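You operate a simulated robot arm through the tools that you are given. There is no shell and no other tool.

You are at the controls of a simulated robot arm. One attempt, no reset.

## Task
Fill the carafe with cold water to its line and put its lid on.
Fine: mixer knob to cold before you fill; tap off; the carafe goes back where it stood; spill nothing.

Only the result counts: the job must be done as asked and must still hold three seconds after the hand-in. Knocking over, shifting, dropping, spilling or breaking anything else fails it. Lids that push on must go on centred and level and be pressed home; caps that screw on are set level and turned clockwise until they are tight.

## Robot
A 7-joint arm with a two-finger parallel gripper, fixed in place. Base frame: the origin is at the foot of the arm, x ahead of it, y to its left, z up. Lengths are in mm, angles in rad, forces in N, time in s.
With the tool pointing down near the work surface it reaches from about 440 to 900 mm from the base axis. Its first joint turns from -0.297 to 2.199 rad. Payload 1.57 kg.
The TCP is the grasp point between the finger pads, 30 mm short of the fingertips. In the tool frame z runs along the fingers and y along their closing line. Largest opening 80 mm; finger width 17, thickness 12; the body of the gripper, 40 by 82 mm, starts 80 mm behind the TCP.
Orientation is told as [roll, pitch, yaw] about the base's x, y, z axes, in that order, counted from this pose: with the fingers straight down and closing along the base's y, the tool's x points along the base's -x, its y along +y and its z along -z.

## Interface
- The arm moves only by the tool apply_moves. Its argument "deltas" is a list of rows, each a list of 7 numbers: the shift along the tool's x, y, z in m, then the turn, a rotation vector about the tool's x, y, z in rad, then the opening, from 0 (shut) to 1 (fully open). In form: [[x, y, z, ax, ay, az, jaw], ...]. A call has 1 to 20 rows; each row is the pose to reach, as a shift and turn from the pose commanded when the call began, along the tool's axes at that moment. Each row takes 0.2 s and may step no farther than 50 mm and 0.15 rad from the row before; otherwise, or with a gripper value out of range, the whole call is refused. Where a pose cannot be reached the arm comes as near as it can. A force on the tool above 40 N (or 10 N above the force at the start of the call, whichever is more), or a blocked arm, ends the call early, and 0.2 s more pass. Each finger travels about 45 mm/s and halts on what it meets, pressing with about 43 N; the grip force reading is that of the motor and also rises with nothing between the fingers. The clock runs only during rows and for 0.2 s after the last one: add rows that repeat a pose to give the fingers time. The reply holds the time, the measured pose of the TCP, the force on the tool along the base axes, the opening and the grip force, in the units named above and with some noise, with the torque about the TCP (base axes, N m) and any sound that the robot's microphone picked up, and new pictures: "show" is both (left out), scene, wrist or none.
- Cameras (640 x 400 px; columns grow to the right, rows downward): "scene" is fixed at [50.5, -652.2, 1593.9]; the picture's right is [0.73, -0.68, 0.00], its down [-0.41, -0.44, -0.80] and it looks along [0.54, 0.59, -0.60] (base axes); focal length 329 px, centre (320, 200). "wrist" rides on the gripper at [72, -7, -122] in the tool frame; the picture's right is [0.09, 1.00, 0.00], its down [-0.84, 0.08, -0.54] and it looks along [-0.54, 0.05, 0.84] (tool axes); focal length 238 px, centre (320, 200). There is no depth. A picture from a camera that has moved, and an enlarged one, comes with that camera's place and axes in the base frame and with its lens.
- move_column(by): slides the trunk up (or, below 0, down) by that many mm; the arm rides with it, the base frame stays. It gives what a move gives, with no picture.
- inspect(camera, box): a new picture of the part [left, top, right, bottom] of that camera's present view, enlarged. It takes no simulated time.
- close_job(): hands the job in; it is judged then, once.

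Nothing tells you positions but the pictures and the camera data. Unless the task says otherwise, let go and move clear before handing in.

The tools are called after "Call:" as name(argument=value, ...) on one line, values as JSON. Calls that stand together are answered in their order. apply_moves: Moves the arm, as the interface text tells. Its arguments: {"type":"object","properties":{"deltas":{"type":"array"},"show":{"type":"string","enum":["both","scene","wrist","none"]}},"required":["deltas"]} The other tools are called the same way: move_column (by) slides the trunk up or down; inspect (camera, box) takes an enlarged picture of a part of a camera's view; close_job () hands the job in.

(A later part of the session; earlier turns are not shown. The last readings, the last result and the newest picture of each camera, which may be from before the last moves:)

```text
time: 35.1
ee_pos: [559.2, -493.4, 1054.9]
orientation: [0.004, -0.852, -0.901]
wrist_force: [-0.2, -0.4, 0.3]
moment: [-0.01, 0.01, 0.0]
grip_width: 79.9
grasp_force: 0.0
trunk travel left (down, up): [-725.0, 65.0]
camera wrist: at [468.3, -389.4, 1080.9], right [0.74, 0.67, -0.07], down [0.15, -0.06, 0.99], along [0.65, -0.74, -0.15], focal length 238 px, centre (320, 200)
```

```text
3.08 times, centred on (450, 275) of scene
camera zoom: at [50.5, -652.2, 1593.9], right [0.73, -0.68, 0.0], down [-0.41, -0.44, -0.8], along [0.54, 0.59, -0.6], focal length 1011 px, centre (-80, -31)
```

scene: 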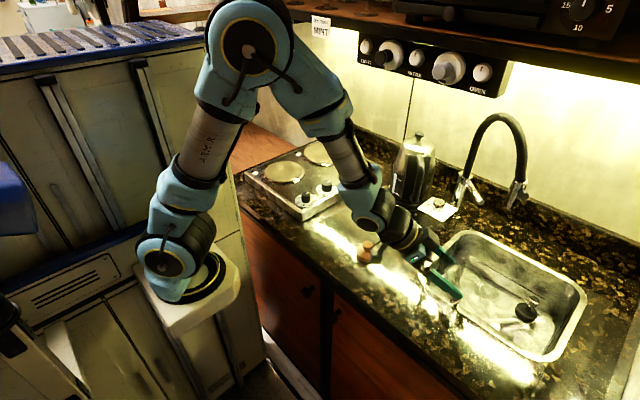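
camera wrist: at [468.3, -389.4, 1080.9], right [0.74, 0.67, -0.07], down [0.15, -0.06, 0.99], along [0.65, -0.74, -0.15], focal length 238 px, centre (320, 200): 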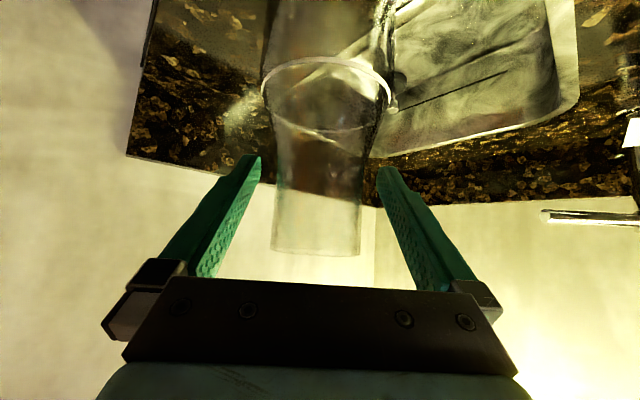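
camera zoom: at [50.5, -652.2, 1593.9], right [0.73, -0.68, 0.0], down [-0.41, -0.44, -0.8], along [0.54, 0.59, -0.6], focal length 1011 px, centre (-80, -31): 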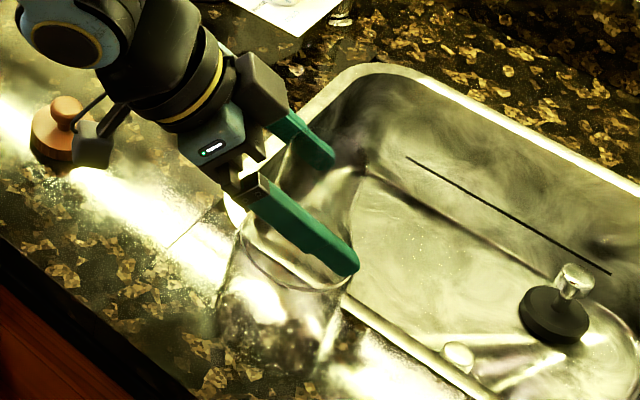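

The neck's waist (≈49 mm at z≈1052) is centred between the open fingers and the rim is at z≈1090. I'll close the grip gently and check for side loads.

Call:
apply_moves(deltas=[[0, 0, 0, 0, 0, 0, 0.8], [0, 0, 0, 0, 0, 0, 0.68], [0, 0, 0, 0, 0, 0, 0.6], [0, 0, 0, 0, 0, 0, 0.5], [0, 0, 0, 0, 0, 0, 0.45]], show="both")

Call:
inspect(camera="wrist", box=[200, 60, 440, 280])

Call:
inspect(camera="scene", box=[390, 210, 510, 340])

```text
time: 36.3
ee_pos: [560.6, -493.7, 1057.1]
orientation: [0.001, -0.859, -0.903]
wrist_force: [3.4, -6.6, 16.1]
moment: [-0.51, 0.03, 0.09]
grip_width: 50.6
grasp_force: 37.8
trunk travel left (down, up): [-725.0, 65.0]
camera wrist: at [468.8, -390.3, 1082.5], right [0.74, 0.67, -0.07], down [0.14, -0.06, 0.99], along [0.65, -0.74, -0.14], focal length 238 px, centre (320, 200)
```

scene: 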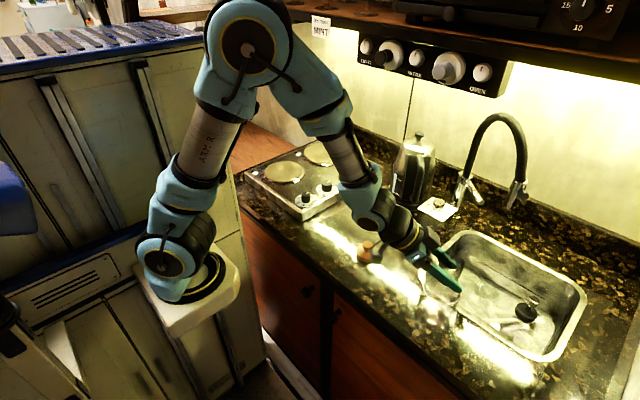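
wrist: 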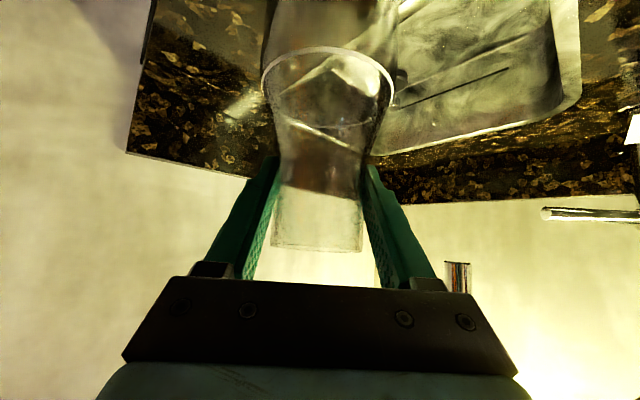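

```text
1.82 times, centred on (320, 170) of wrist
camera zoom: at [468.8, -390.3, 1082.5], right [0.74, 0.67, -0.07], down [0.14, -0.06, 0.99], along [0.65, -0.74, -0.14], focal length 433 px, centre (320, 254)
```

zoom: 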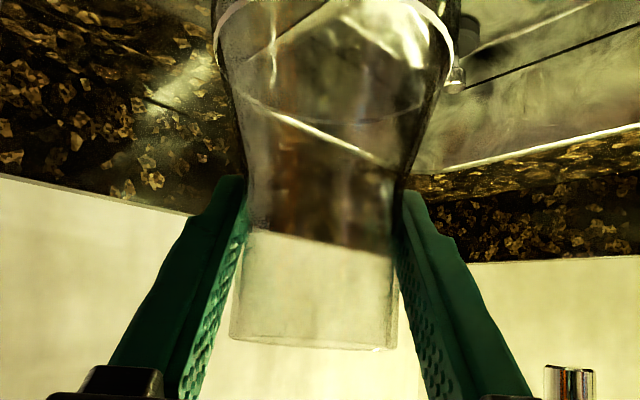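

```text
3.08 times, centred on (450, 275) of scene
camera zoom: at [50.5, -652.2, 1593.9], right [0.73, -0.68, 0.0], down [-0.41, -0.44, -0.8], along [0.54, 0.59, -0.6], focal length 1011 px, centre (-80, -31)
```

zoom: 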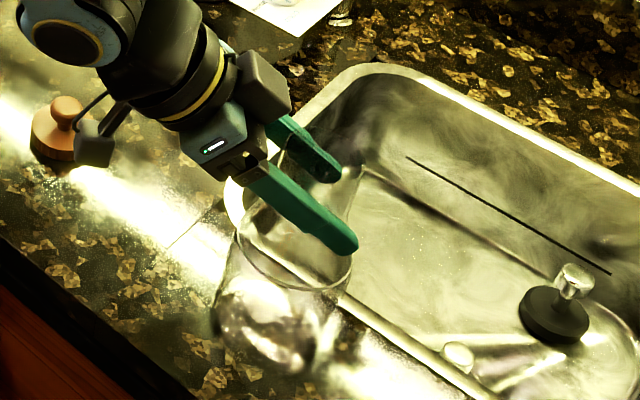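

The grip closed at 50.6 mm, but the pads bear slightly on the flare, pushing the tool up by 16 N. I'll open a little, regrip 6 mm higher at the narrowest part.

Call:
apply_moves(deltas=[[0, 0, 0, 0, 0, 0, 0.7], [0, 0, 0, 0, 0, 0, 0.75], [0, 0, 0, 0, 0, 0, 0.75]], show="none")

```text
time: 37.1
ee_pos: [559.2, -493.3, 1055.4]
orientation: [0.003, -0.851, -0.903]
wrist_force: [-0.3, -0.7, 0.5]
moment: [-0.01, 0.0, 0.04]
grip_width: 60.2
grasp_force: 0.1
trunk travel left (down, up): [-725.0, 65.0]
```

Call:
apply_moves(deltas=[[-0.0053, 0, -0.0046, 0, 0, 0, 0.75], [-0.0053, 0, -0.0046, 0, 0, 0, 0.68], [-0.0053, 0, -0.0046, 0, 0, 0, 0.6], [-0.0053, 0, -0.0046, 0, 0, 0, 0.5], [-0.0053, 0, -0.0046, 0, 0, 0, 0.45]], show="wrist")

Call:
inspect(camera="wrist", box=[200, 60, 440, 280])

Call:
inspect(camera="scene", box=[390, 210, 510, 340])

```text
time: 38.3
ee_pos: [559.9, -493.5, 1060.9]
orientation: [0.004, -0.855, -0.904]
wrist_force: [-0.7, -0.5, -0.1]
moment: [-0.07, 0.24, 0.0]
grip_width: 50.5
grasp_force: 36.8
trunk travel left (down, up): [-725.0, 65.0]
camera wrist: at [468.3, -389.4, 1088.0], right [0.74, 0.67, -0.07], down [0.15, -0.06, 0.99], along [0.65, -0.74, -0.15], focal length 238 px, centre (320, 200)
```

wrist: 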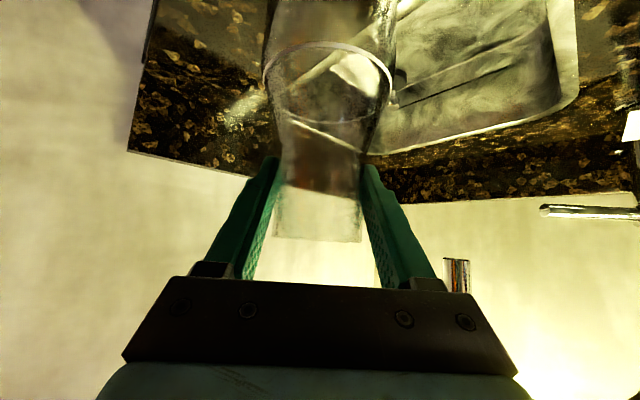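

```text
1.82 times, centred on (320, 170) of wrist
camera zoom: at [468.3, -389.4, 1088.0], right [0.74, 0.67, -0.07], down [0.15, -0.06, 0.99], along [0.65, -0.74, -0.15], focal length 433 px, centre (320, 254)
```

zoom: 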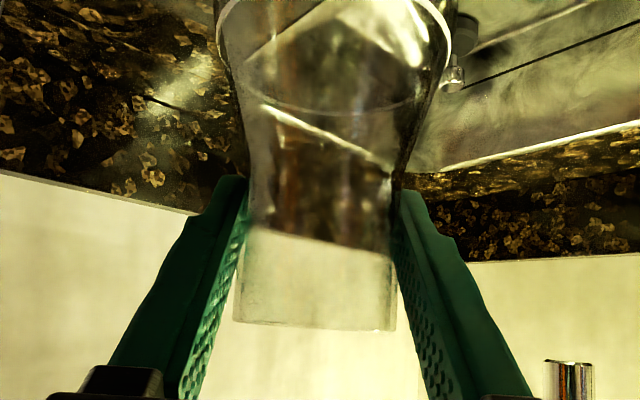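

```text
3.08 times, centred on (450, 275) of scene
camera zoom: at [50.5, -652.2, 1593.9], right [0.73, -0.68, 0.0], down [-0.41, -0.44, -0.8], along [0.54, 0.59, -0.6], focal length 1011 px, centre (-80, -31)
```

zoom: 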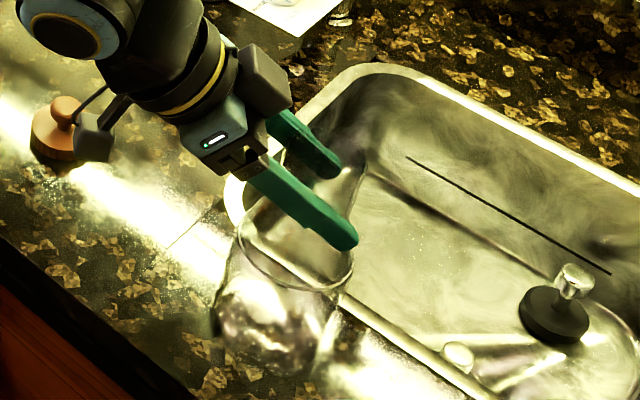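

Clean grip now with no side load. I'll lift slightly to feel the weight and confirm it is held.

Call:
apply_moves(deltas=[[-0.0015, 0, -0.0013, 0, 0, 0, 0.4], [-0.003, 0, -0.0026, 0, 0, 0, 0.4], [-0.0075, 0, -0.0066, 0, 0, 0, 0.4], [-0.0075, 0, -0.0066, 0, 0, 0, 0.4]], show="wrist")

Call:
inspect(camera="scene", box=[390, 210, 510, 340])

```text
time: 39.3
ee_pos: [560.7, -493.7, 1072.1]
orientation: [0.004, -0.853, -0.902]
wrist_force: [0.5, -0.3, -3.5]
moment: [0.0, 0.03, -0.01]
grip_width: 50.5
grasp_force: 43.3
trunk travel left (down, up): [-725.0, 65.0]
camera wrist: at [468.4, -389.9, 1098.2], right [0.74, 0.67, -0.07], down [0.15, -0.06, 0.99], along [0.65, -0.74, -0.15], focal length 238 px, centre (320, 200)
```

wrist: 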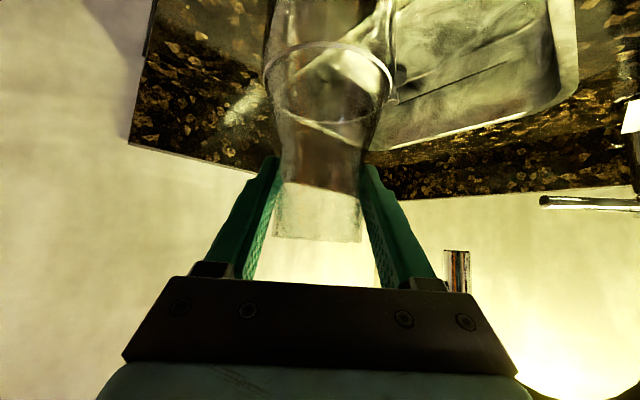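

```text
3.08 times, centred on (450, 275) of scene
camera zoom: at [50.5, -652.2, 1593.9], right [0.73, -0.68, 0.0], down [-0.41, -0.44, -0.8], along [0.54, 0.59, -0.6], focal length 1011 px, centre (-80, -31)
```

zoom: 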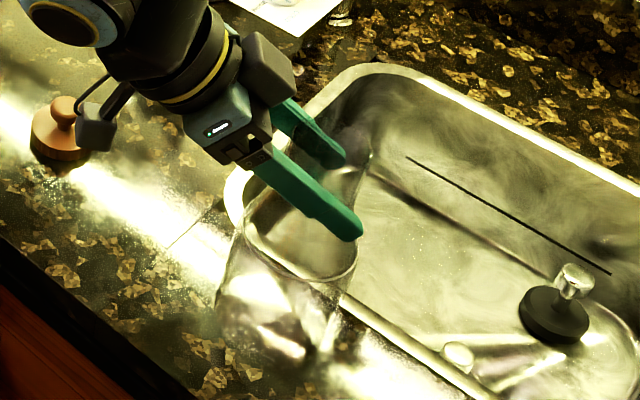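

Held securely (weight ≈0.36 kg). Now I'll lift it a further 20 mm and carry it over the sink's front part, before lowering and sliding under the outlet.

Call:
apply_moves(deltas=[[-0.015, 0, -0.0132, 0, 0, 0, 0.4], [-0.0285, 0.0228, 0.0021, 0, 0, 0, 0.4], [-0.0419, 0.0455, 0.0174, 0, 0, 0, 0.4], [-0.0554, 0.0683, 0.0328, 0, 0, 0, 0.4], [-0.0689, 0.091, 0.0481, 0, 0, 0, 0.4], [-0.0823, 0.1138, 0.0634, 0, 0, 0, 0.4], [-0.0958, 0.1365, 0.0787, 0, 0, 0, 0.4], [-0.0958, 0.1365, 0.0787, 0, 0, 0, 0.4]], show="both")

Call:
inspect(camera="scene", box=[420, 150, 580, 330])

Call:
inspect(camera="wrist", box=[200, 20, 640, 300])

```text
time: 41.1
ee_pos: [744.1, -503.9, 1092.2]
orientation: [0.004, -0.855, -0.902]
wrist_force: [0.0, -0.2, -4.2]
moment: [-0.02, -0.01, 0.0]
grip_width: 50.7
grasp_force: 43.5
trunk travel left (down, up): [-725.0, 65.0]
camera wrist: at [652.3, -400.7, 1118.9], right [0.74, 0.67, -0.07], down [0.15, -0.06, 0.99], along [0.65, -0.74, -0.15], focal length 238 px, centre (320, 200)
```

scene: 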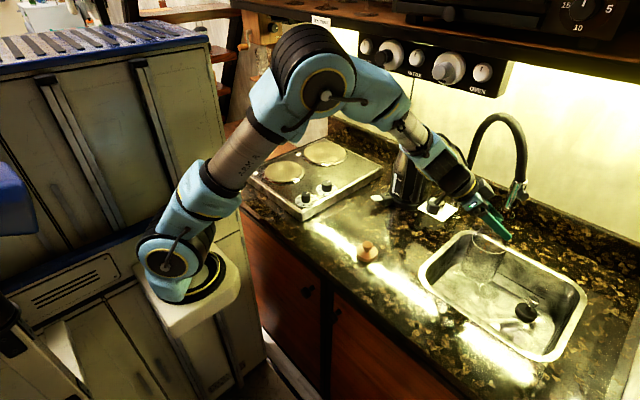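
wrist: 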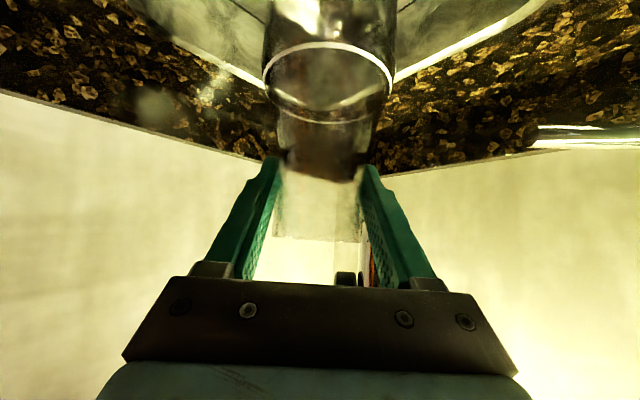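

```text
2.22 times, centred on (500, 240) of scene
camera zoom: at [50.5, -652.2, 1593.9], right [0.73, -0.68, 0.0], down [-0.41, -0.44, -0.8], along [0.54, 0.59, -0.6], focal length 730 px, centre (-80, 111)
```

zoom: 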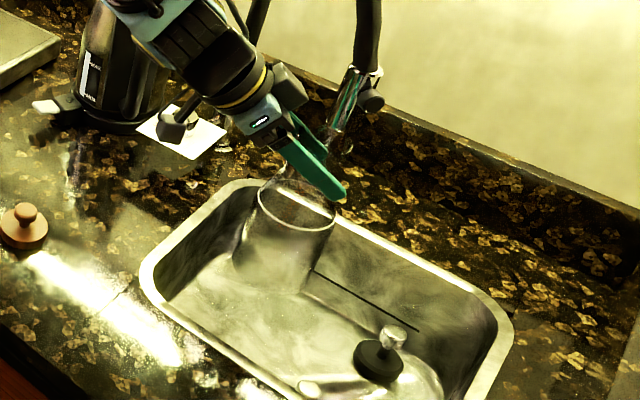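

```text
1.43 times, centred on (420, 160) of wrist
camera zoom: at [652.3, -400.7, 1118.9], right [0.74, 0.67, -0.07], down [0.15, -0.06, 0.99], along [0.65, -0.74, -0.15], focal length 340 px, centre (177, 257)
```

zoom: 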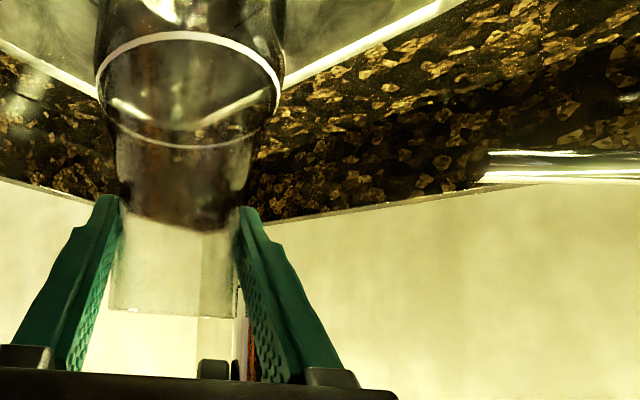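

The carafe is above the sink's front half (front rim is at x≈634–650, so there is ample room), about 60 mm short of the outlet. I'll lower it straight down below outlet height.

Call:
apply_moves(deltas=[[0.0225, 0, 0.0198, 0, 0, 0, 0.4], [0.0451, 0, 0.0396, 0, 0, 0, 0.4], [0.0676, 0, 0.0594, 0, 0, 0, 0.4], [0.0901, 0, 0.0792, 0, 0, 0, 0.4], [0.0901, 0, 0.0792, 0, 0, 0, 0.4]], show="both")

Call:
inspect(camera="scene", box=[420, 150, 580, 330])

Call:
inspect(camera="wrist", box=[200, 20, 640, 300])

```text
time: 42.3
ee_pos: [743.6, -503.8, 972.5]
orientation: [0.004, -0.852, -0.902]
wrist_force: [-0.1, 0.4, -4.7]
moment: [0.0, -0.02, 0.01]
grip_width: 50.5
grasp_force: 43.4
trunk travel left (down, up): [-725.0, 65.0]
camera wrist: at [652.2, -400.7, 998.3], right [0.74, 0.67, -0.07], down [0.15, -0.06, 0.99], along [0.65, -0.74, -0.15], focal length 238 px, centre (320, 200)
```

scene: 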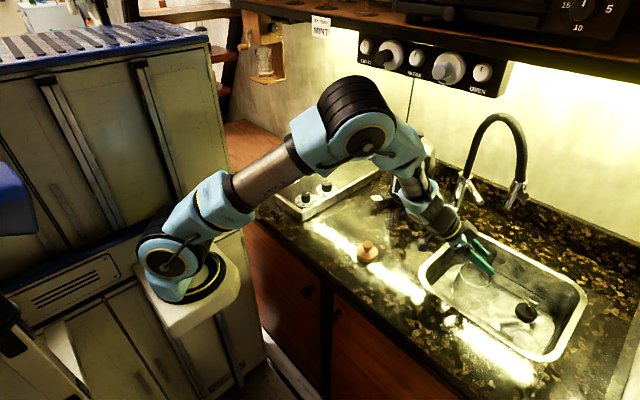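
wrist: 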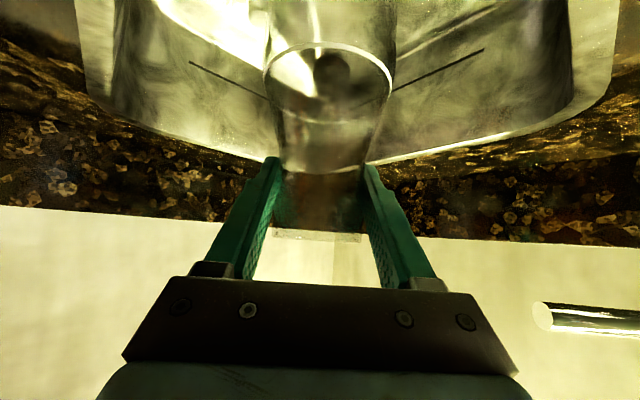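

```text
2.22 times, centred on (500, 240) of scene
camera zoom: at [50.5, -652.2, 1593.9], right [0.73, -0.68, 0.0], down [-0.41, -0.44, -0.8], along [0.54, 0.59, -0.6], focal length 730 px, centre (-80, 111)
```

zoom: 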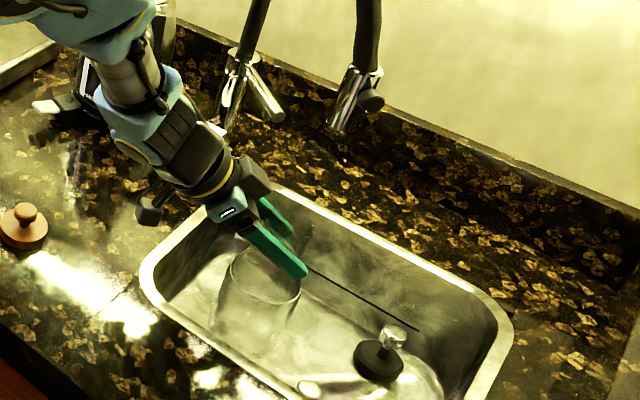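

```text
1.43 times, centred on (420, 160) of wrist
camera zoom: at [652.2, -400.7, 998.3], right [0.74, 0.67, -0.07], down [0.15, -0.06, 0.99], along [0.65, -0.74, -0.15], focal length 340 px, centre (177, 257)
```

zoom: 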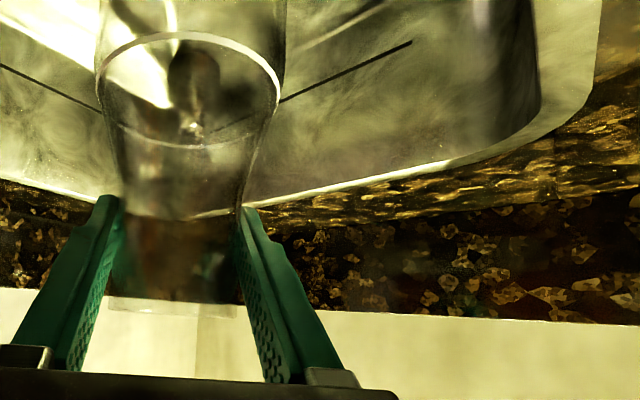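

The carafe's rim is now at about z≈1000, well below the outlet. I'll slide it horizontally under the outlet at (806, -505).

Call:
apply_moves(deltas=[[-0.0089, 0.0164, 0.0101, 0, 0, 0, 0.4], [-0.0177, 0.0327, 0.0202, 0, 0, 0, 0.4], [-0.0266, 0.0491, 0.0303, 0, 0, 0, 0.4], [-0.0266, 0.0491, 0.0303, 0, 0, 0, 0.4]], show="both")

Call:
inspect(camera="scene", box=[420, 150, 580, 330])

Call:
inspect(camera="wrist", box=[200, 20, 640, 300])

```text
time: 43.3
ee_pos: [808.4, -504.8, 973.3]
orientation: [0.002, -0.853, -0.902]
wrist_force: [-1.0, 0.4, -3.6]
moment: [-0.02, 0.0, -0.04]
grip_width: 50.4
grasp_force: 42.9
trunk travel left (down, up): [-725.0, 65.0]
camera wrist: at [716.0, -401.7, 999.6], right [0.74, 0.67, -0.07], down [0.15, -0.06, 0.99], along [0.65, -0.74, -0.15], focal length 238 px, centre (320, 200)
```

scene: 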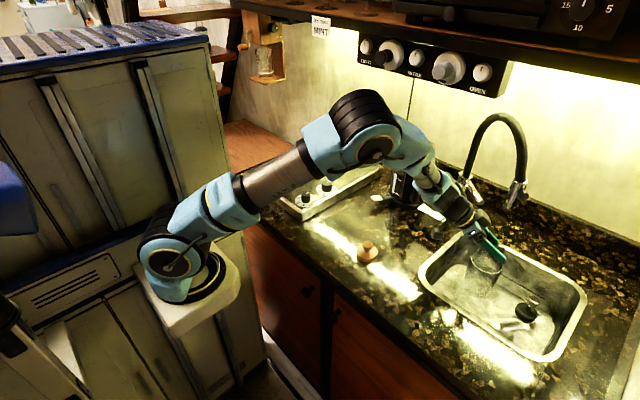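
wrist: 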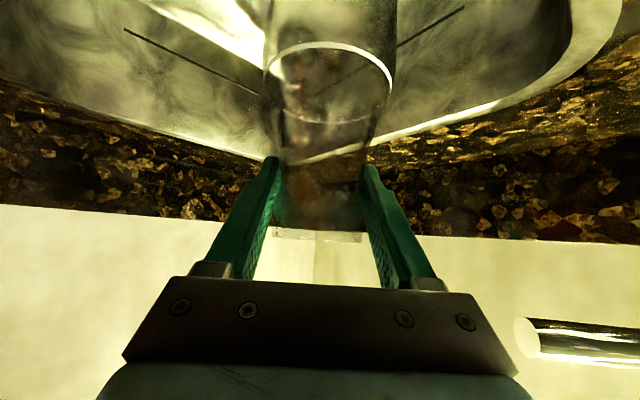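

```text
2.22 times, centred on (500, 240) of scene
camera zoom: at [50.5, -652.2, 1593.9], right [0.73, -0.68, 0.0], down [-0.41, -0.44, -0.8], along [0.54, 0.59, -0.6], focal length 730 px, centre (-80, 111)
```

zoom: 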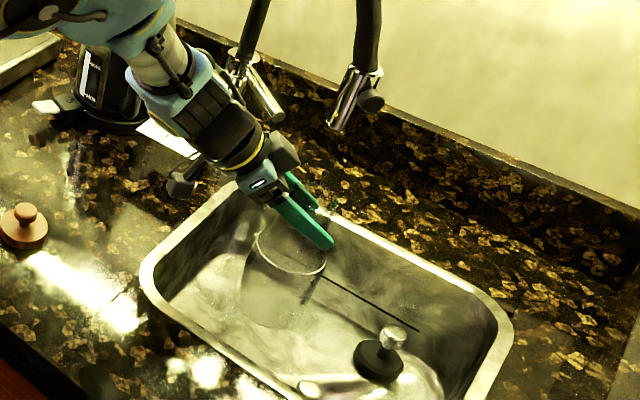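

```text
1.43 times, centred on (420, 160) of wrist
camera zoom: at [716.0, -401.7, 999.6], right [0.74, 0.67, -0.07], down [0.15, -0.06, 0.99], along [0.65, -0.74, -0.15], focal length 340 px, centre (177, 257)
```

zoom: 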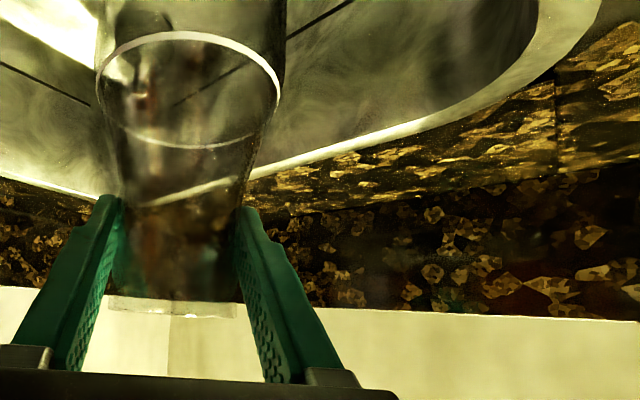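

Call:
inspect(camera="scene", box=[465, 225, 525, 285])

Call:
inspect(camera="scene", box=[480, 160, 540, 220])

```text
6.67 times, centred on (495, 255) of scene
camera zoom: at [50.5, -652.2, 1593.9], right [0.73, -0.68, 0.0], down [-0.41, -0.44, -0.8], along [0.54, 0.59, -0.6], focal length 2191 px, centre (-847, -167)
```

zoom: 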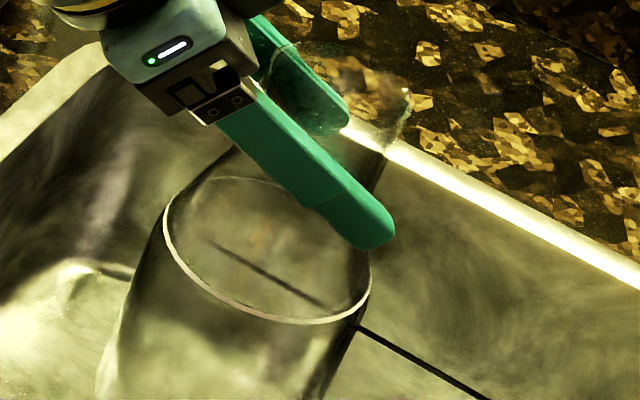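

```text
6.67 times, centred on (510, 190) of scene
camera zoom: at [50.5, -652.2, 1593.9], right [0.73, -0.68, 0.0], down [-0.41, -0.44, -0.8], along [0.54, 0.59, -0.6], focal length 2191 px, centre (-947, 267)
```

zoom: 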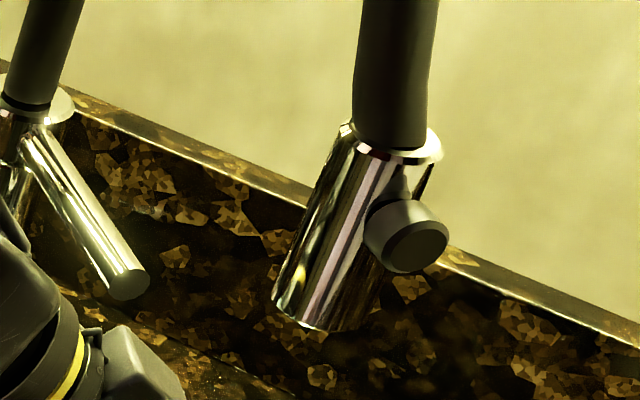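

Compared in the same image, the carafe's axis and the outlet agree within about 5 mm. I'll nudge 3 mm toward +y while lowering most of the way to the sink floor.

Call:
apply_moves(deltas=[[0.0069, 0.0004, 0.0048, 0, 0, 0, 0.4], [0.0138, 0.0008, 0.0095, 0, 0, 0, 0.4], [0.0207, 0.0011, 0.0143, 0, 0, 0, 0.4], [0.0207, 0.0011, 0.0143, 0, 0, 0, 0.4]], show="scene")

Call:
inspect(camera="scene", box=[450, 215, 530, 305])

```text
time: 44.3
ee_pos: [806.6, -503.1, 947.8]
orientation: [0.004, -0.852, -0.902]
wrist_force: [0.5, 0.5, -4.4]
moment: [-0.03, -0.04, 0.02]
grip_width: 50.4
grasp_force: 43.0
trunk travel left (down, up): [-725.0, 65.0]
```

scene: 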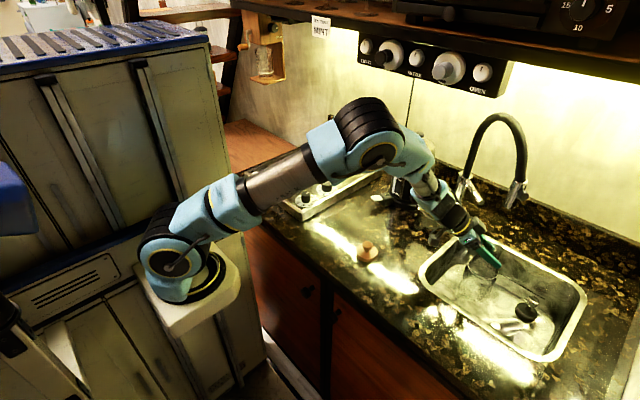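

```text
4.44 times, centred on (490, 260) of scene
camera zoom: at [50.5, -652.2, 1593.9], right [0.73, -0.68, 0.0], down [-0.41, -0.44, -0.8], along [0.54, 0.59, -0.6], focal length 1460 px, centre (-436, -67)
```

zoom: 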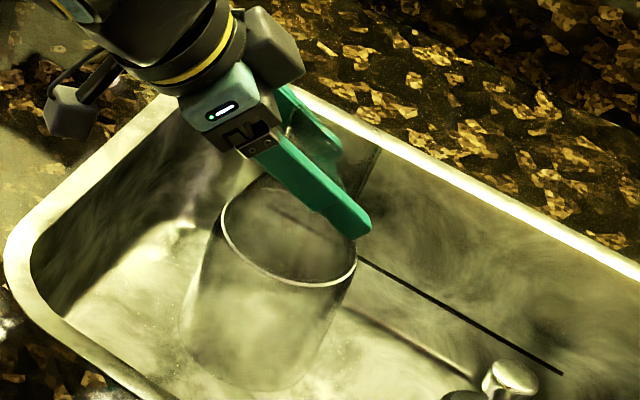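

Call:
apply_moves(deltas=[[0.003, 0, 0.0026, 0, 0, 0, 0.4], [0.006, 0, 0.0053, 0, 0, 0, 0.4]], show="none")

```text
time: 44.9
ee_pos: [807.3, -503.0, 941.9]
orientation: [0.004, -0.854, -0.902]
wrist_force: [-0.6, -0.6, -4.7]
moment: [-0.01, 0.02, 0.02]
grip_width: 50.4
grasp_force: 42.6
trunk travel left (down, up): [-725.0, 65.0]
```

Call:
apply_moves(deltas=[[0.0015, 0, 0.0013, 0, 0, 0, 0.4], [0.003, 0, 0.0026, 0, 0, 0, 0.4]], show="none")

```text
time: 45.5
ee_pos: [806.3, -502.3, 936.7]
orientation: [0.003, -0.855, -0.902]
wrist_force: [-0.6, -0.1, -5.1]
moment: [0.03, 0.0, -0.02]
grip_width: 50.3
grasp_force: 43.4
trunk travel left (down, up): [-725.0, 65.0]
```

Call:
apply_moves(deltas=[[0.0015, 0, 0.0013, 0, 0, 0, 0.4], [0.003, 0, 0.0026, 0, 0, 0, 0.4]], show="none")

```text
time: 46.1
ee_pos: [804.1, -503.0, 932.3]
orientation: [0.002, -0.853, -0.903]
wrist_force: [0.5, 0.0, -5.2]
moment: [0.0, 0.0, -0.01]
grip_width: 50.4
grasp_force: 42.8
trunk travel left (down, up): [-725.0, 65.0]
```

Call:
apply_moves(deltas=[[0.0015, 0, 0.0013, 0, 0, 0, 0.4], [0.003, 0, 0.0026, 0, 0, 0, 0.4]], show="scene")

Call:
inspect(camera="scene", box=[450, 215, 530, 305])

```text
time: 46.7
ee_pos: [806.4, -503.6, 927.7]
orientation: [0.003, -0.854, -0.904]
wrist_force: [0.4, -0.1, -4.4]
moment: [0.02, 0.03, 0.02]
grip_width: 50.5
grasp_force: 42.5
trunk travel left (down, up): [-725.0, 65.0]
```

scene: 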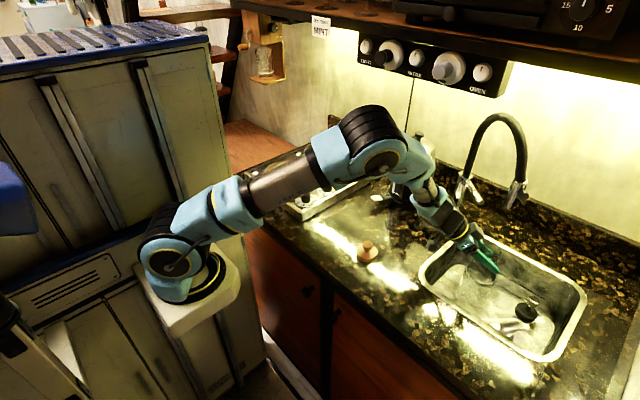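

```text
4.44 times, centred on (490, 260) of scene
camera zoom: at [50.5, -652.2, 1593.9], right [0.73, -0.68, 0.0], down [-0.41, -0.44, -0.8], along [0.54, 0.59, -0.6], focal length 1460 px, centre (-436, -67)
```

zoom: 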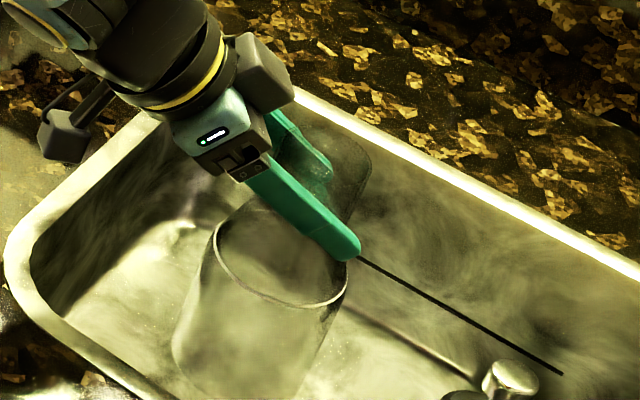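

Call:
apply_moves(deltas=[[0.0015, 0, 0.0013, 0, 0, 0, 0.4], [0.003, 0, 0.0026, 0, 0, 0, 0.4], [0.0038, 0, 0.0033, 0, 0, 0, 0.4]], show="none")

```text
time: 47.5
ee_pos: [806.4, -503.6, 923.3]
orientation: [0.005, -0.854, -0.901]
wrist_force: [-0.3, 0.2, -4.2]
moment: [0.04, 0.02, -0.01]
grip_width: 50.2
grasp_force: 43.1
trunk travel left (down, up): [-725.0, 65.0]
```

Call:
apply_moves(deltas=[[0.0015, 0, 0.0013, 0, 0, 0, 0.4], [0.003, 0, 0.0026, 0, 0, 0, 0.4], [0.0038, 0, 0.0033, 0, 0, 0, 0.4]], show="none")

```text
time: 48.3
ee_pos: [807.4, -502.8, 922.4]
orientation: [0.005, -0.859, -0.903]
wrist_force: [-1.5, 2.2, 16.9]
moment: [0.58, 0.79, 0.02]
grip_width: 50.3
grasp_force: 42.8
trunk travel left (down, up): [-725.0, 65.0]
```

Contact with the sink floor at TCP z≈922. I'll ease off to a light touch before letting go.

Call:
apply_moves(deltas=[[-0.0015, 0, -0.0013, 0, 0, 0, 0.4], [-0.0019, 0, -0.0017, 0, 0, 0, 0.4]], show="wrist")

Call:
inspect(camera="scene", box=[450, 215, 530, 305])

```text
time: 48.9
ee_pos: [806.0, -503.0, 921.6]
orientation: [0.005, -0.855, -0.902]
wrist_force: [5.5, -2.7, 11.7]
moment: [-0.84, -0.66, 0.17]
grip_width: 50.4
grasp_force: 43.0
trunk travel left (down, up): [-725.0, 65.0]
camera wrist: at [714.9, -399.0, 947.6], right [0.74, 0.67, -0.07], down [0.15, -0.06, 0.99], along [0.65, -0.74, -0.14], focal length 238 px, centre (320, 200)
```

wrist: 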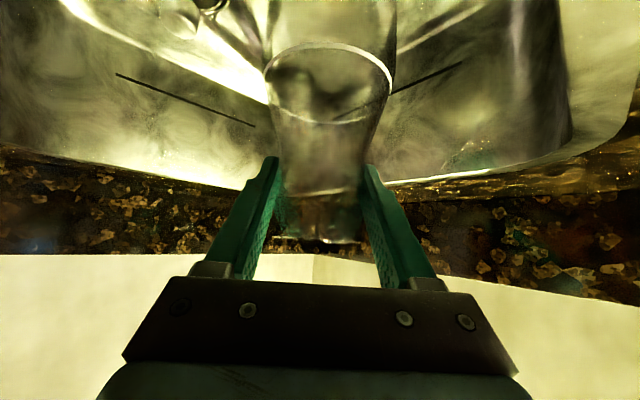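

```text
4.44 times, centred on (490, 260) of scene
camera zoom: at [50.5, -652.2, 1593.9], right [0.73, -0.68, 0.0], down [-0.41, -0.44, -0.8], along [0.54, 0.59, -0.6], focal length 1460 px, centre (-436, -67)
```

zoom: 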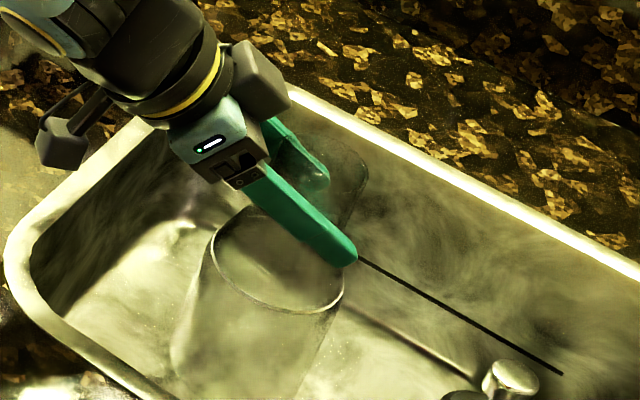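

Call:
apply_moves(deltas=[[-0.0008, 0, -0.0007, 0, 0, 0, 0.4], [-0.0011, 0, -0.001, 0, 0, 0, 0.4]], show="none")

```text
time: 49.5
ee_pos: [805.8, -502.3, 921.6]
orientation: [0.004, -0.851, -0.902]
wrist_force: [3.2, -1.6, 5.8]
moment: [-0.69, -0.58, 0.08]
grip_width: 50.6
grasp_force: 43.0
trunk travel left (down, up): [-725.0, 65.0]
```

Call:
apply_moves(deltas=[[-0.0006, 0, -0.0005, 0, 0, 0, 0.4], [-0.0006, 0, -0.0005, 0, 0, 0, 0.4]], show="none")

```text
time: 50.1
ee_pos: [806.3, -503.5, 922.6]
orientation: [0.003, -0.851, -0.903]
wrist_force: [-0.9, -0.6, -2.9]
moment: [-0.12, 0.05, -0.03]
grip_width: 50.4
grasp_force: 43.4
trunk travel left (down, up): [-725.0, 65.0]
```

The load is nearly balanced (the carafe is just touching). I'll open the fingers gently and check it stands steady.

Call:
apply_moves(deltas=[[0, 0, 0, 0, 0, 0, 0.66], [0, 0, 0, 0, 0, 0, 0.72], [0, 0, 0, 0, 0, 0, 0.8], [0, 0, 0, 0, 0, 0, 0.9], [0, 0, 0, 0, 0, 0, 1]], show="both")

Call:
inspect(camera="scene", box=[450, 215, 530, 305])

Call:
inspect(camera="wrist", box=[200, 20, 440, 280])

```text
time: 51.3
ee_pos: [805.8, -503.6, 923.6]
orientation: [0.005, -0.854, -0.902]
wrist_force: [0.4, -0.4, 0.8]
moment: [0.0, 0.02, -0.01]
grip_width: 80.6
grasp_force: 0.1
trunk travel left (down, up): [-725.0, 65.0]
camera wrist: at [714.8, -399.1, 949.6], right [0.74, 0.67, -0.07], down [0.15, -0.06, 0.99], along [0.65, -0.74, -0.15], focal length 238 px, centre (320, 200)
```

scene: 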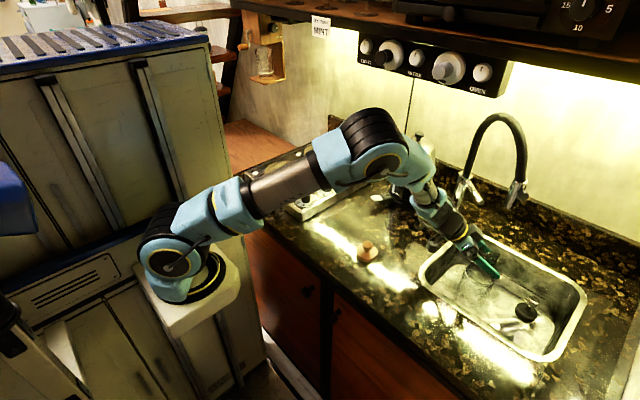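
wrist: 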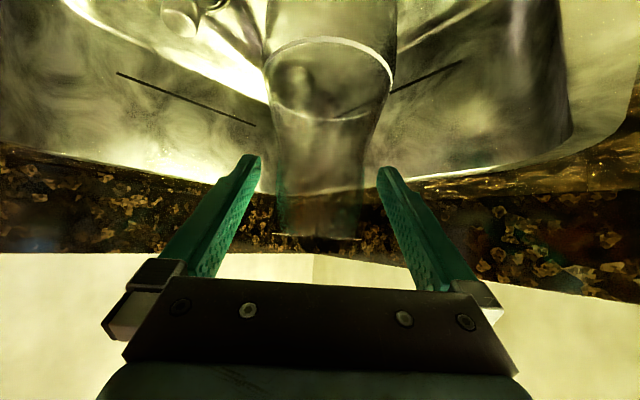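

```text
4.44 times, centred on (490, 260) of scene
camera zoom: at [50.5, -652.2, 1593.9], right [0.73, -0.68, 0.0], down [-0.41, -0.44, -0.8], along [0.54, 0.59, -0.6], focal length 1460 px, centre (-436, -67)
```

zoom: 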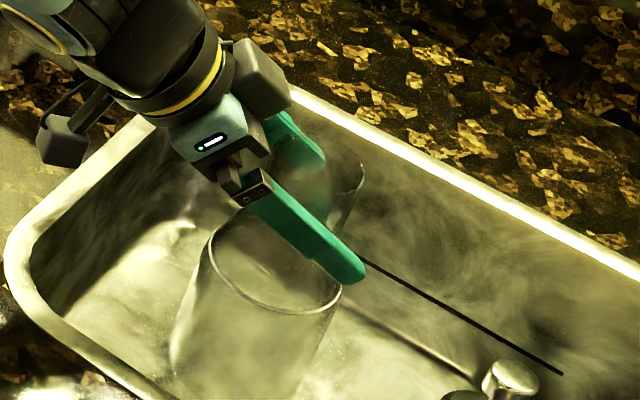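

```text
1.54 times, centred on (320, 150) of wrist
camera zoom: at [714.8, -399.1, 949.6], right [0.74, 0.67, -0.07], down [0.15, -0.06, 0.99], along [0.65, -0.74, -0.15], focal length 367 px, centre (320, 277)
```

zoom: 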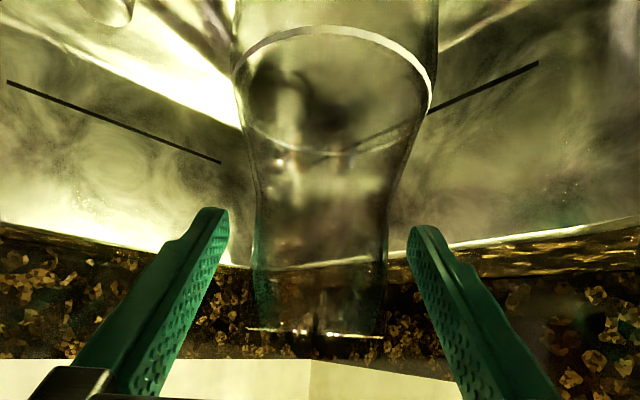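

The carafe stands steady and level under the outlet. I'll withdraw along the tool axis, clear of the neck.

Call:
apply_moves(deltas=[[0, 0, -0.015, 0, 0, 0, 1], [0, 0, -0.04, 0, 0, 0, 1], [0, 0, -0.07, 0, 0, 0, 1], [0, 0, -0.1, 0, 0, 0, 1], [0, 0, -0.13, 0, 0, 0, 1], [0, 0, -0.13, 0, 0, 0, 1]], show="both")

Call:
inspect(camera="scene", box=[440, 150, 560, 310])

Call:
inspect(camera="wrist", box=[380, 100, 640, 360])

```text
time: 52.7
ee_pos: [745.2, -427.7, 1008.0]
orientation: [0.003, -0.854, -0.903]
wrist_force: [0.2, 0.3, -0.1]
moment: [0.01, 0.01, -0.02]
grip_width: 80.1
grasp_force: 0.0
trunk travel left (down, up): [-725.0, 65.0]
camera wrist: at [653.8, -322.5, 1034.5], right [0.74, 0.67, -0.07], down [0.15, -0.06, 0.99], along [0.65, -0.74, -0.15], focal length 238 px, centre (320, 200)
```

scene: 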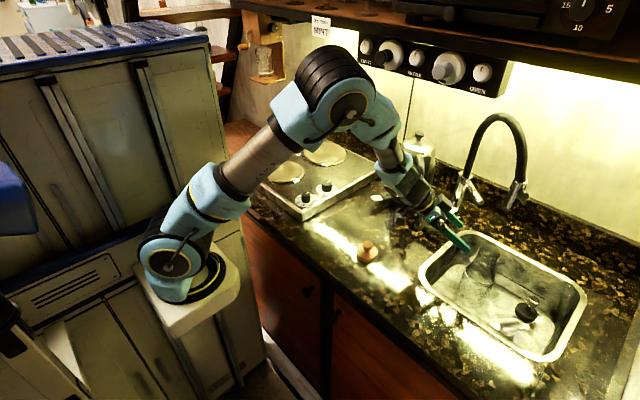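
wrist: 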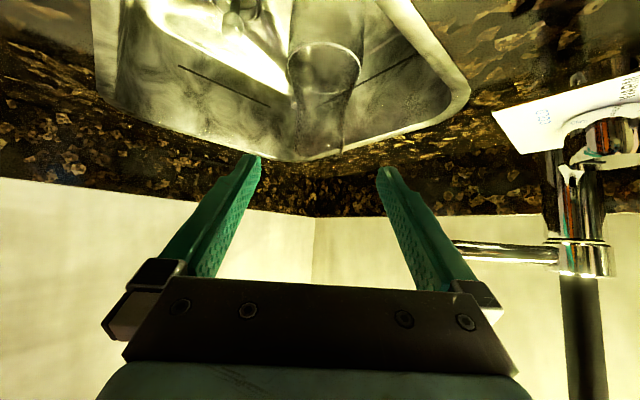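

```text
2.50 times, centred on (500, 230) of scene
camera zoom: at [50.5, -652.2, 1593.9], right [0.73, -0.68, 0.0], down [-0.41, -0.44, -0.8], along [0.54, 0.59, -0.6], focal length 822 px, centre (-130, 125)
```

zoom: 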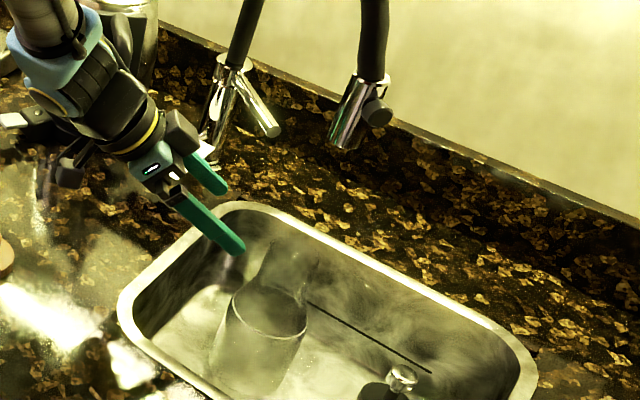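

```text
1.54 times, centred on (510, 230) of wrist
camera zoom: at [653.8, -322.5, 1034.5], right [0.74, 0.67, -0.07], down [0.15, -0.06, 0.99], along [0.65, -0.74, -0.15], focal length 367 px, centre (28, 154)
```

zoom: 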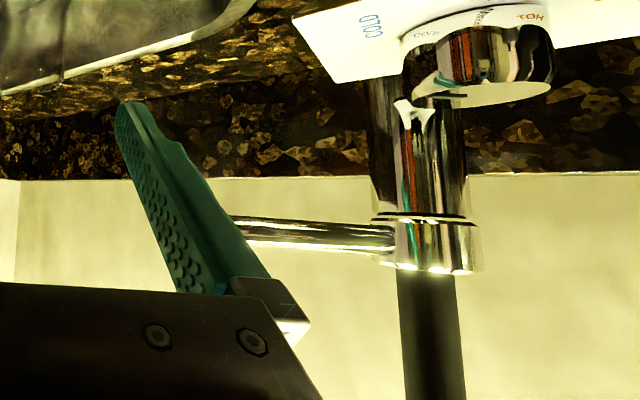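

Call:
inspect(camera="scene", box=[465, 225, 525, 305])

Call:
inspect(camera="scene", box=[460, 155, 540, 215])

```text
5.00 times, centred on (495, 265) of scene
camera zoom: at [50.5, -652.2, 1593.9], right [0.73, -0.68, 0.0], down [-0.41, -0.44, -0.8], along [0.54, 0.59, -0.6], focal length 1643 px, centre (-555, -125)
```

zoom: 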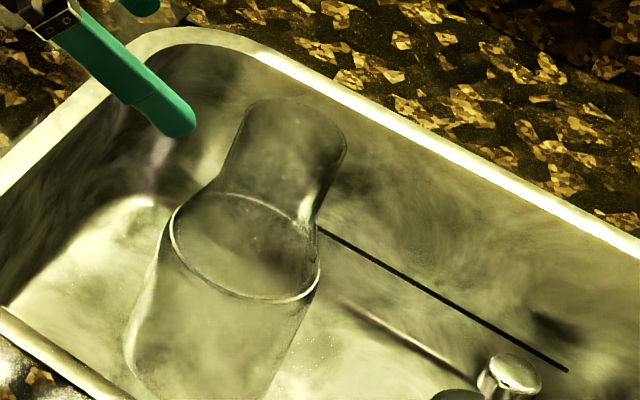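

```text
6.67 times, centred on (500, 185) of scene
camera zoom: at [50.5, -652.2, 1593.9], right [0.73, -0.68, 0.0], down [-0.41, -0.44, -0.8], along [0.54, 0.59, -0.6], focal length 2191 px, centre (-880, 300)
```

zoom: 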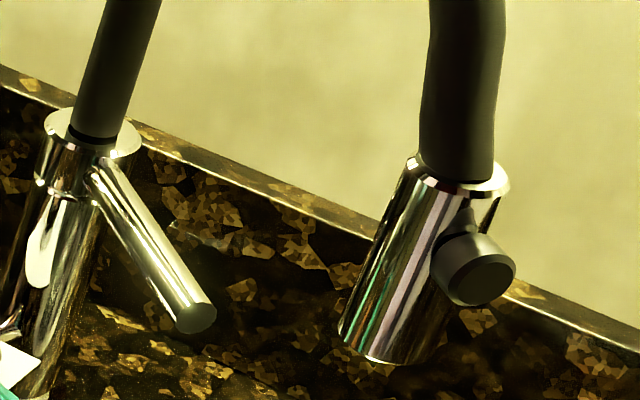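

The carafe's mouth lines up with the outlet. The tap lever is a horizontal rod (end ≈(881, -425, 1038), root at the top collar). I'll reorient the tool to near-horizontal so the fingers can go above and below the rod.

Call:
apply_moves(deltas=[[-0.0018, 0.0114, -0.0228, -0.054, -0.09, -0.0294, 0.9], [-0.0036, 0.0228, -0.0456, -0.108, -0.18, -0.0588, 0.8], [-0.0053, 0.0342, -0.0685, -0.162, -0.27, -0.0882, 0.7], [-0.0071, 0.0456, -0.0913, -0.216, -0.36, -0.1176, 0.6], [-0.0089, 0.057, -0.1141, -0.27, -0.45, -0.147, 0.56], [-0.0089, 0.057, -0.1141, -0.27, -0.45, -0.147, 0.56]], show="both")

```text
time: 54.1
ee_pos: [739.5, -327.6, 1091.9]
orientation: [0.0, -1.306, -0.594]
wrist_force: [-0.2, -0.4, 0.6]
moment: [-0.03, -0.02, 0.04]
grip_width: 44.5
grasp_force: 0.0
trunk travel left (down, up): [-725.0, 65.0]
camera wrist: at [623.4, -257.8, 1053.6], right [0.54, 0.84, -0.09], down [-0.21, 0.24, 0.95], along [0.82, -0.49, 0.3], focal length 238 px, centre (320, 200)
```

scene: 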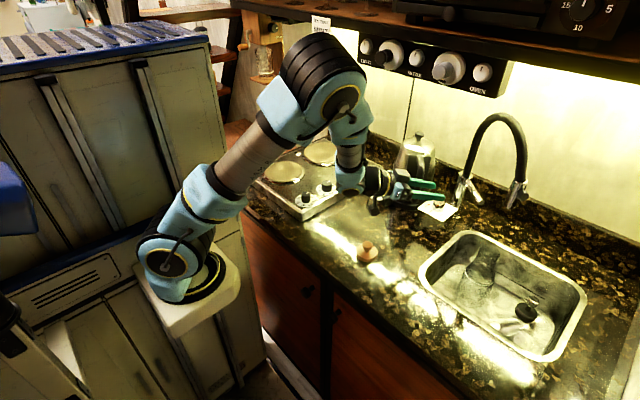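
wrist: 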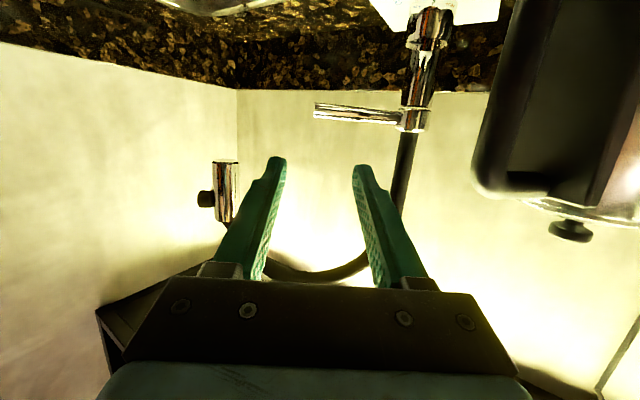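

The view confirms the lever (end ≈(881, -427, 1036)) and outlet (≈(806, -504, 1104)). Now I'll roll the wrist a quarter turn so the fingers close vertically.

Call:
apply_moves(deltas=[[0, 0, 0, 0, 0, -0.14, 0.56], [0, 0, 0, 0, 0, -0.28, 0.56], [0, 0, 0, 0, 0, -0.42, 0.56], [0, 0, 0, 0, 0, -0.56, 0.56], [0, 0, 0, 0, 0, -0.7, 0.56], [0, 0, 0, 0, 0, -0.84, 0.56], [0, 0, 0, 0, 0, -0.98, 0.56], [0, 0, 0, 0, 0, -1.12, 0.56], [0, 0, 0, 0, 0, -1.26, 0.56], [0, 0, 0, 0, 0, -1.4, 0.56], [0, 0, 0, 0, 0, -1.5708, 0.56], [0, 0, 0, 0, 0, -1.5708, 0.56]], show="both")

```text
refused: row 11 steps farther than a row can; nothing moved
```

Call:
apply_moves(deltas=[[0, 0, 0, 0, 0, -0.14, 0.56], [0, 0, 0, 0, 0, -0.28, 0.56], [0, 0, 0, 0, 0, -0.42, 0.56], [0, 0, 0, 0, 0, -0.56, 0.56], [0, 0, 0, 0, 0, -0.7, 0.56], [0, 0, 0, 0, 0, -0.84, 0.56], [0, 0, 0, 0, 0, -0.98, 0.56], [0, 0, 0, 0, 0, -1.12, 0.56], [0, 0, 0, 0, 0, -1.26, 0.56], [0, 0, 0, 0, 0, -1.4, 0.56], [0, 0, 0, 0, 0, -1.5, 0.56], [0, 0, 0, 0, 0, -1.5708, 0.56], [0, 0, 0, 0, 0, -1.5708, 0.56]], show="both")

```text
time: 56.9
ee_pos: [739.7, -328.4, 1090.5]
orientation: [-1.307, 0.003, 0.976]
wrist_force: [-0.5, 0.5, -0.4]
moment: [0.06, 0.02, -0.01]
grip_width: 44.8
grasp_force: 0.0
trunk travel left (down, up): [-725.0, 65.0]
camera wrist: at [603.6, -323.4, 1129.3], right [-0.27, 0.07, -0.96], down [0.02, 1.0, 0.07], along [0.96, 0.0, -0.27], focal length 238 px, centre (320, 200)
```

scene: 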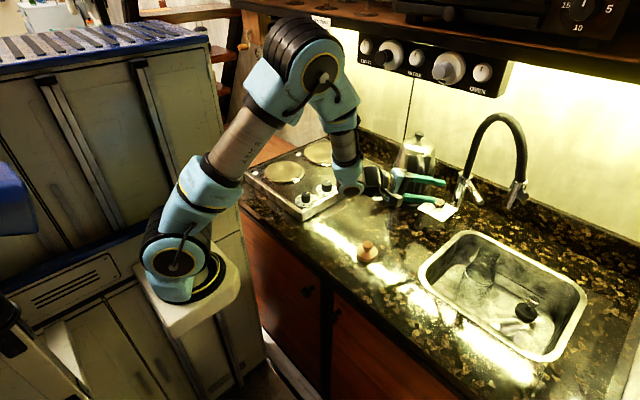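
wrist: 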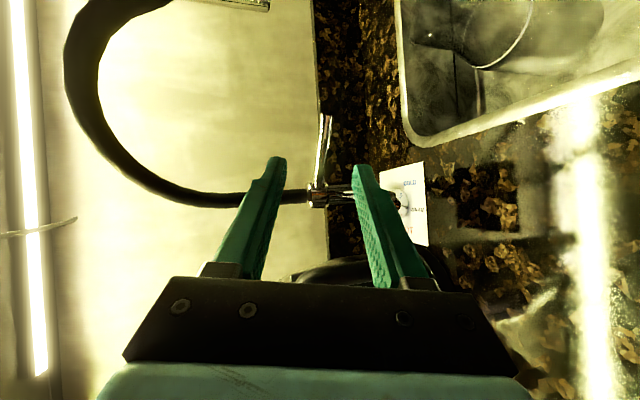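

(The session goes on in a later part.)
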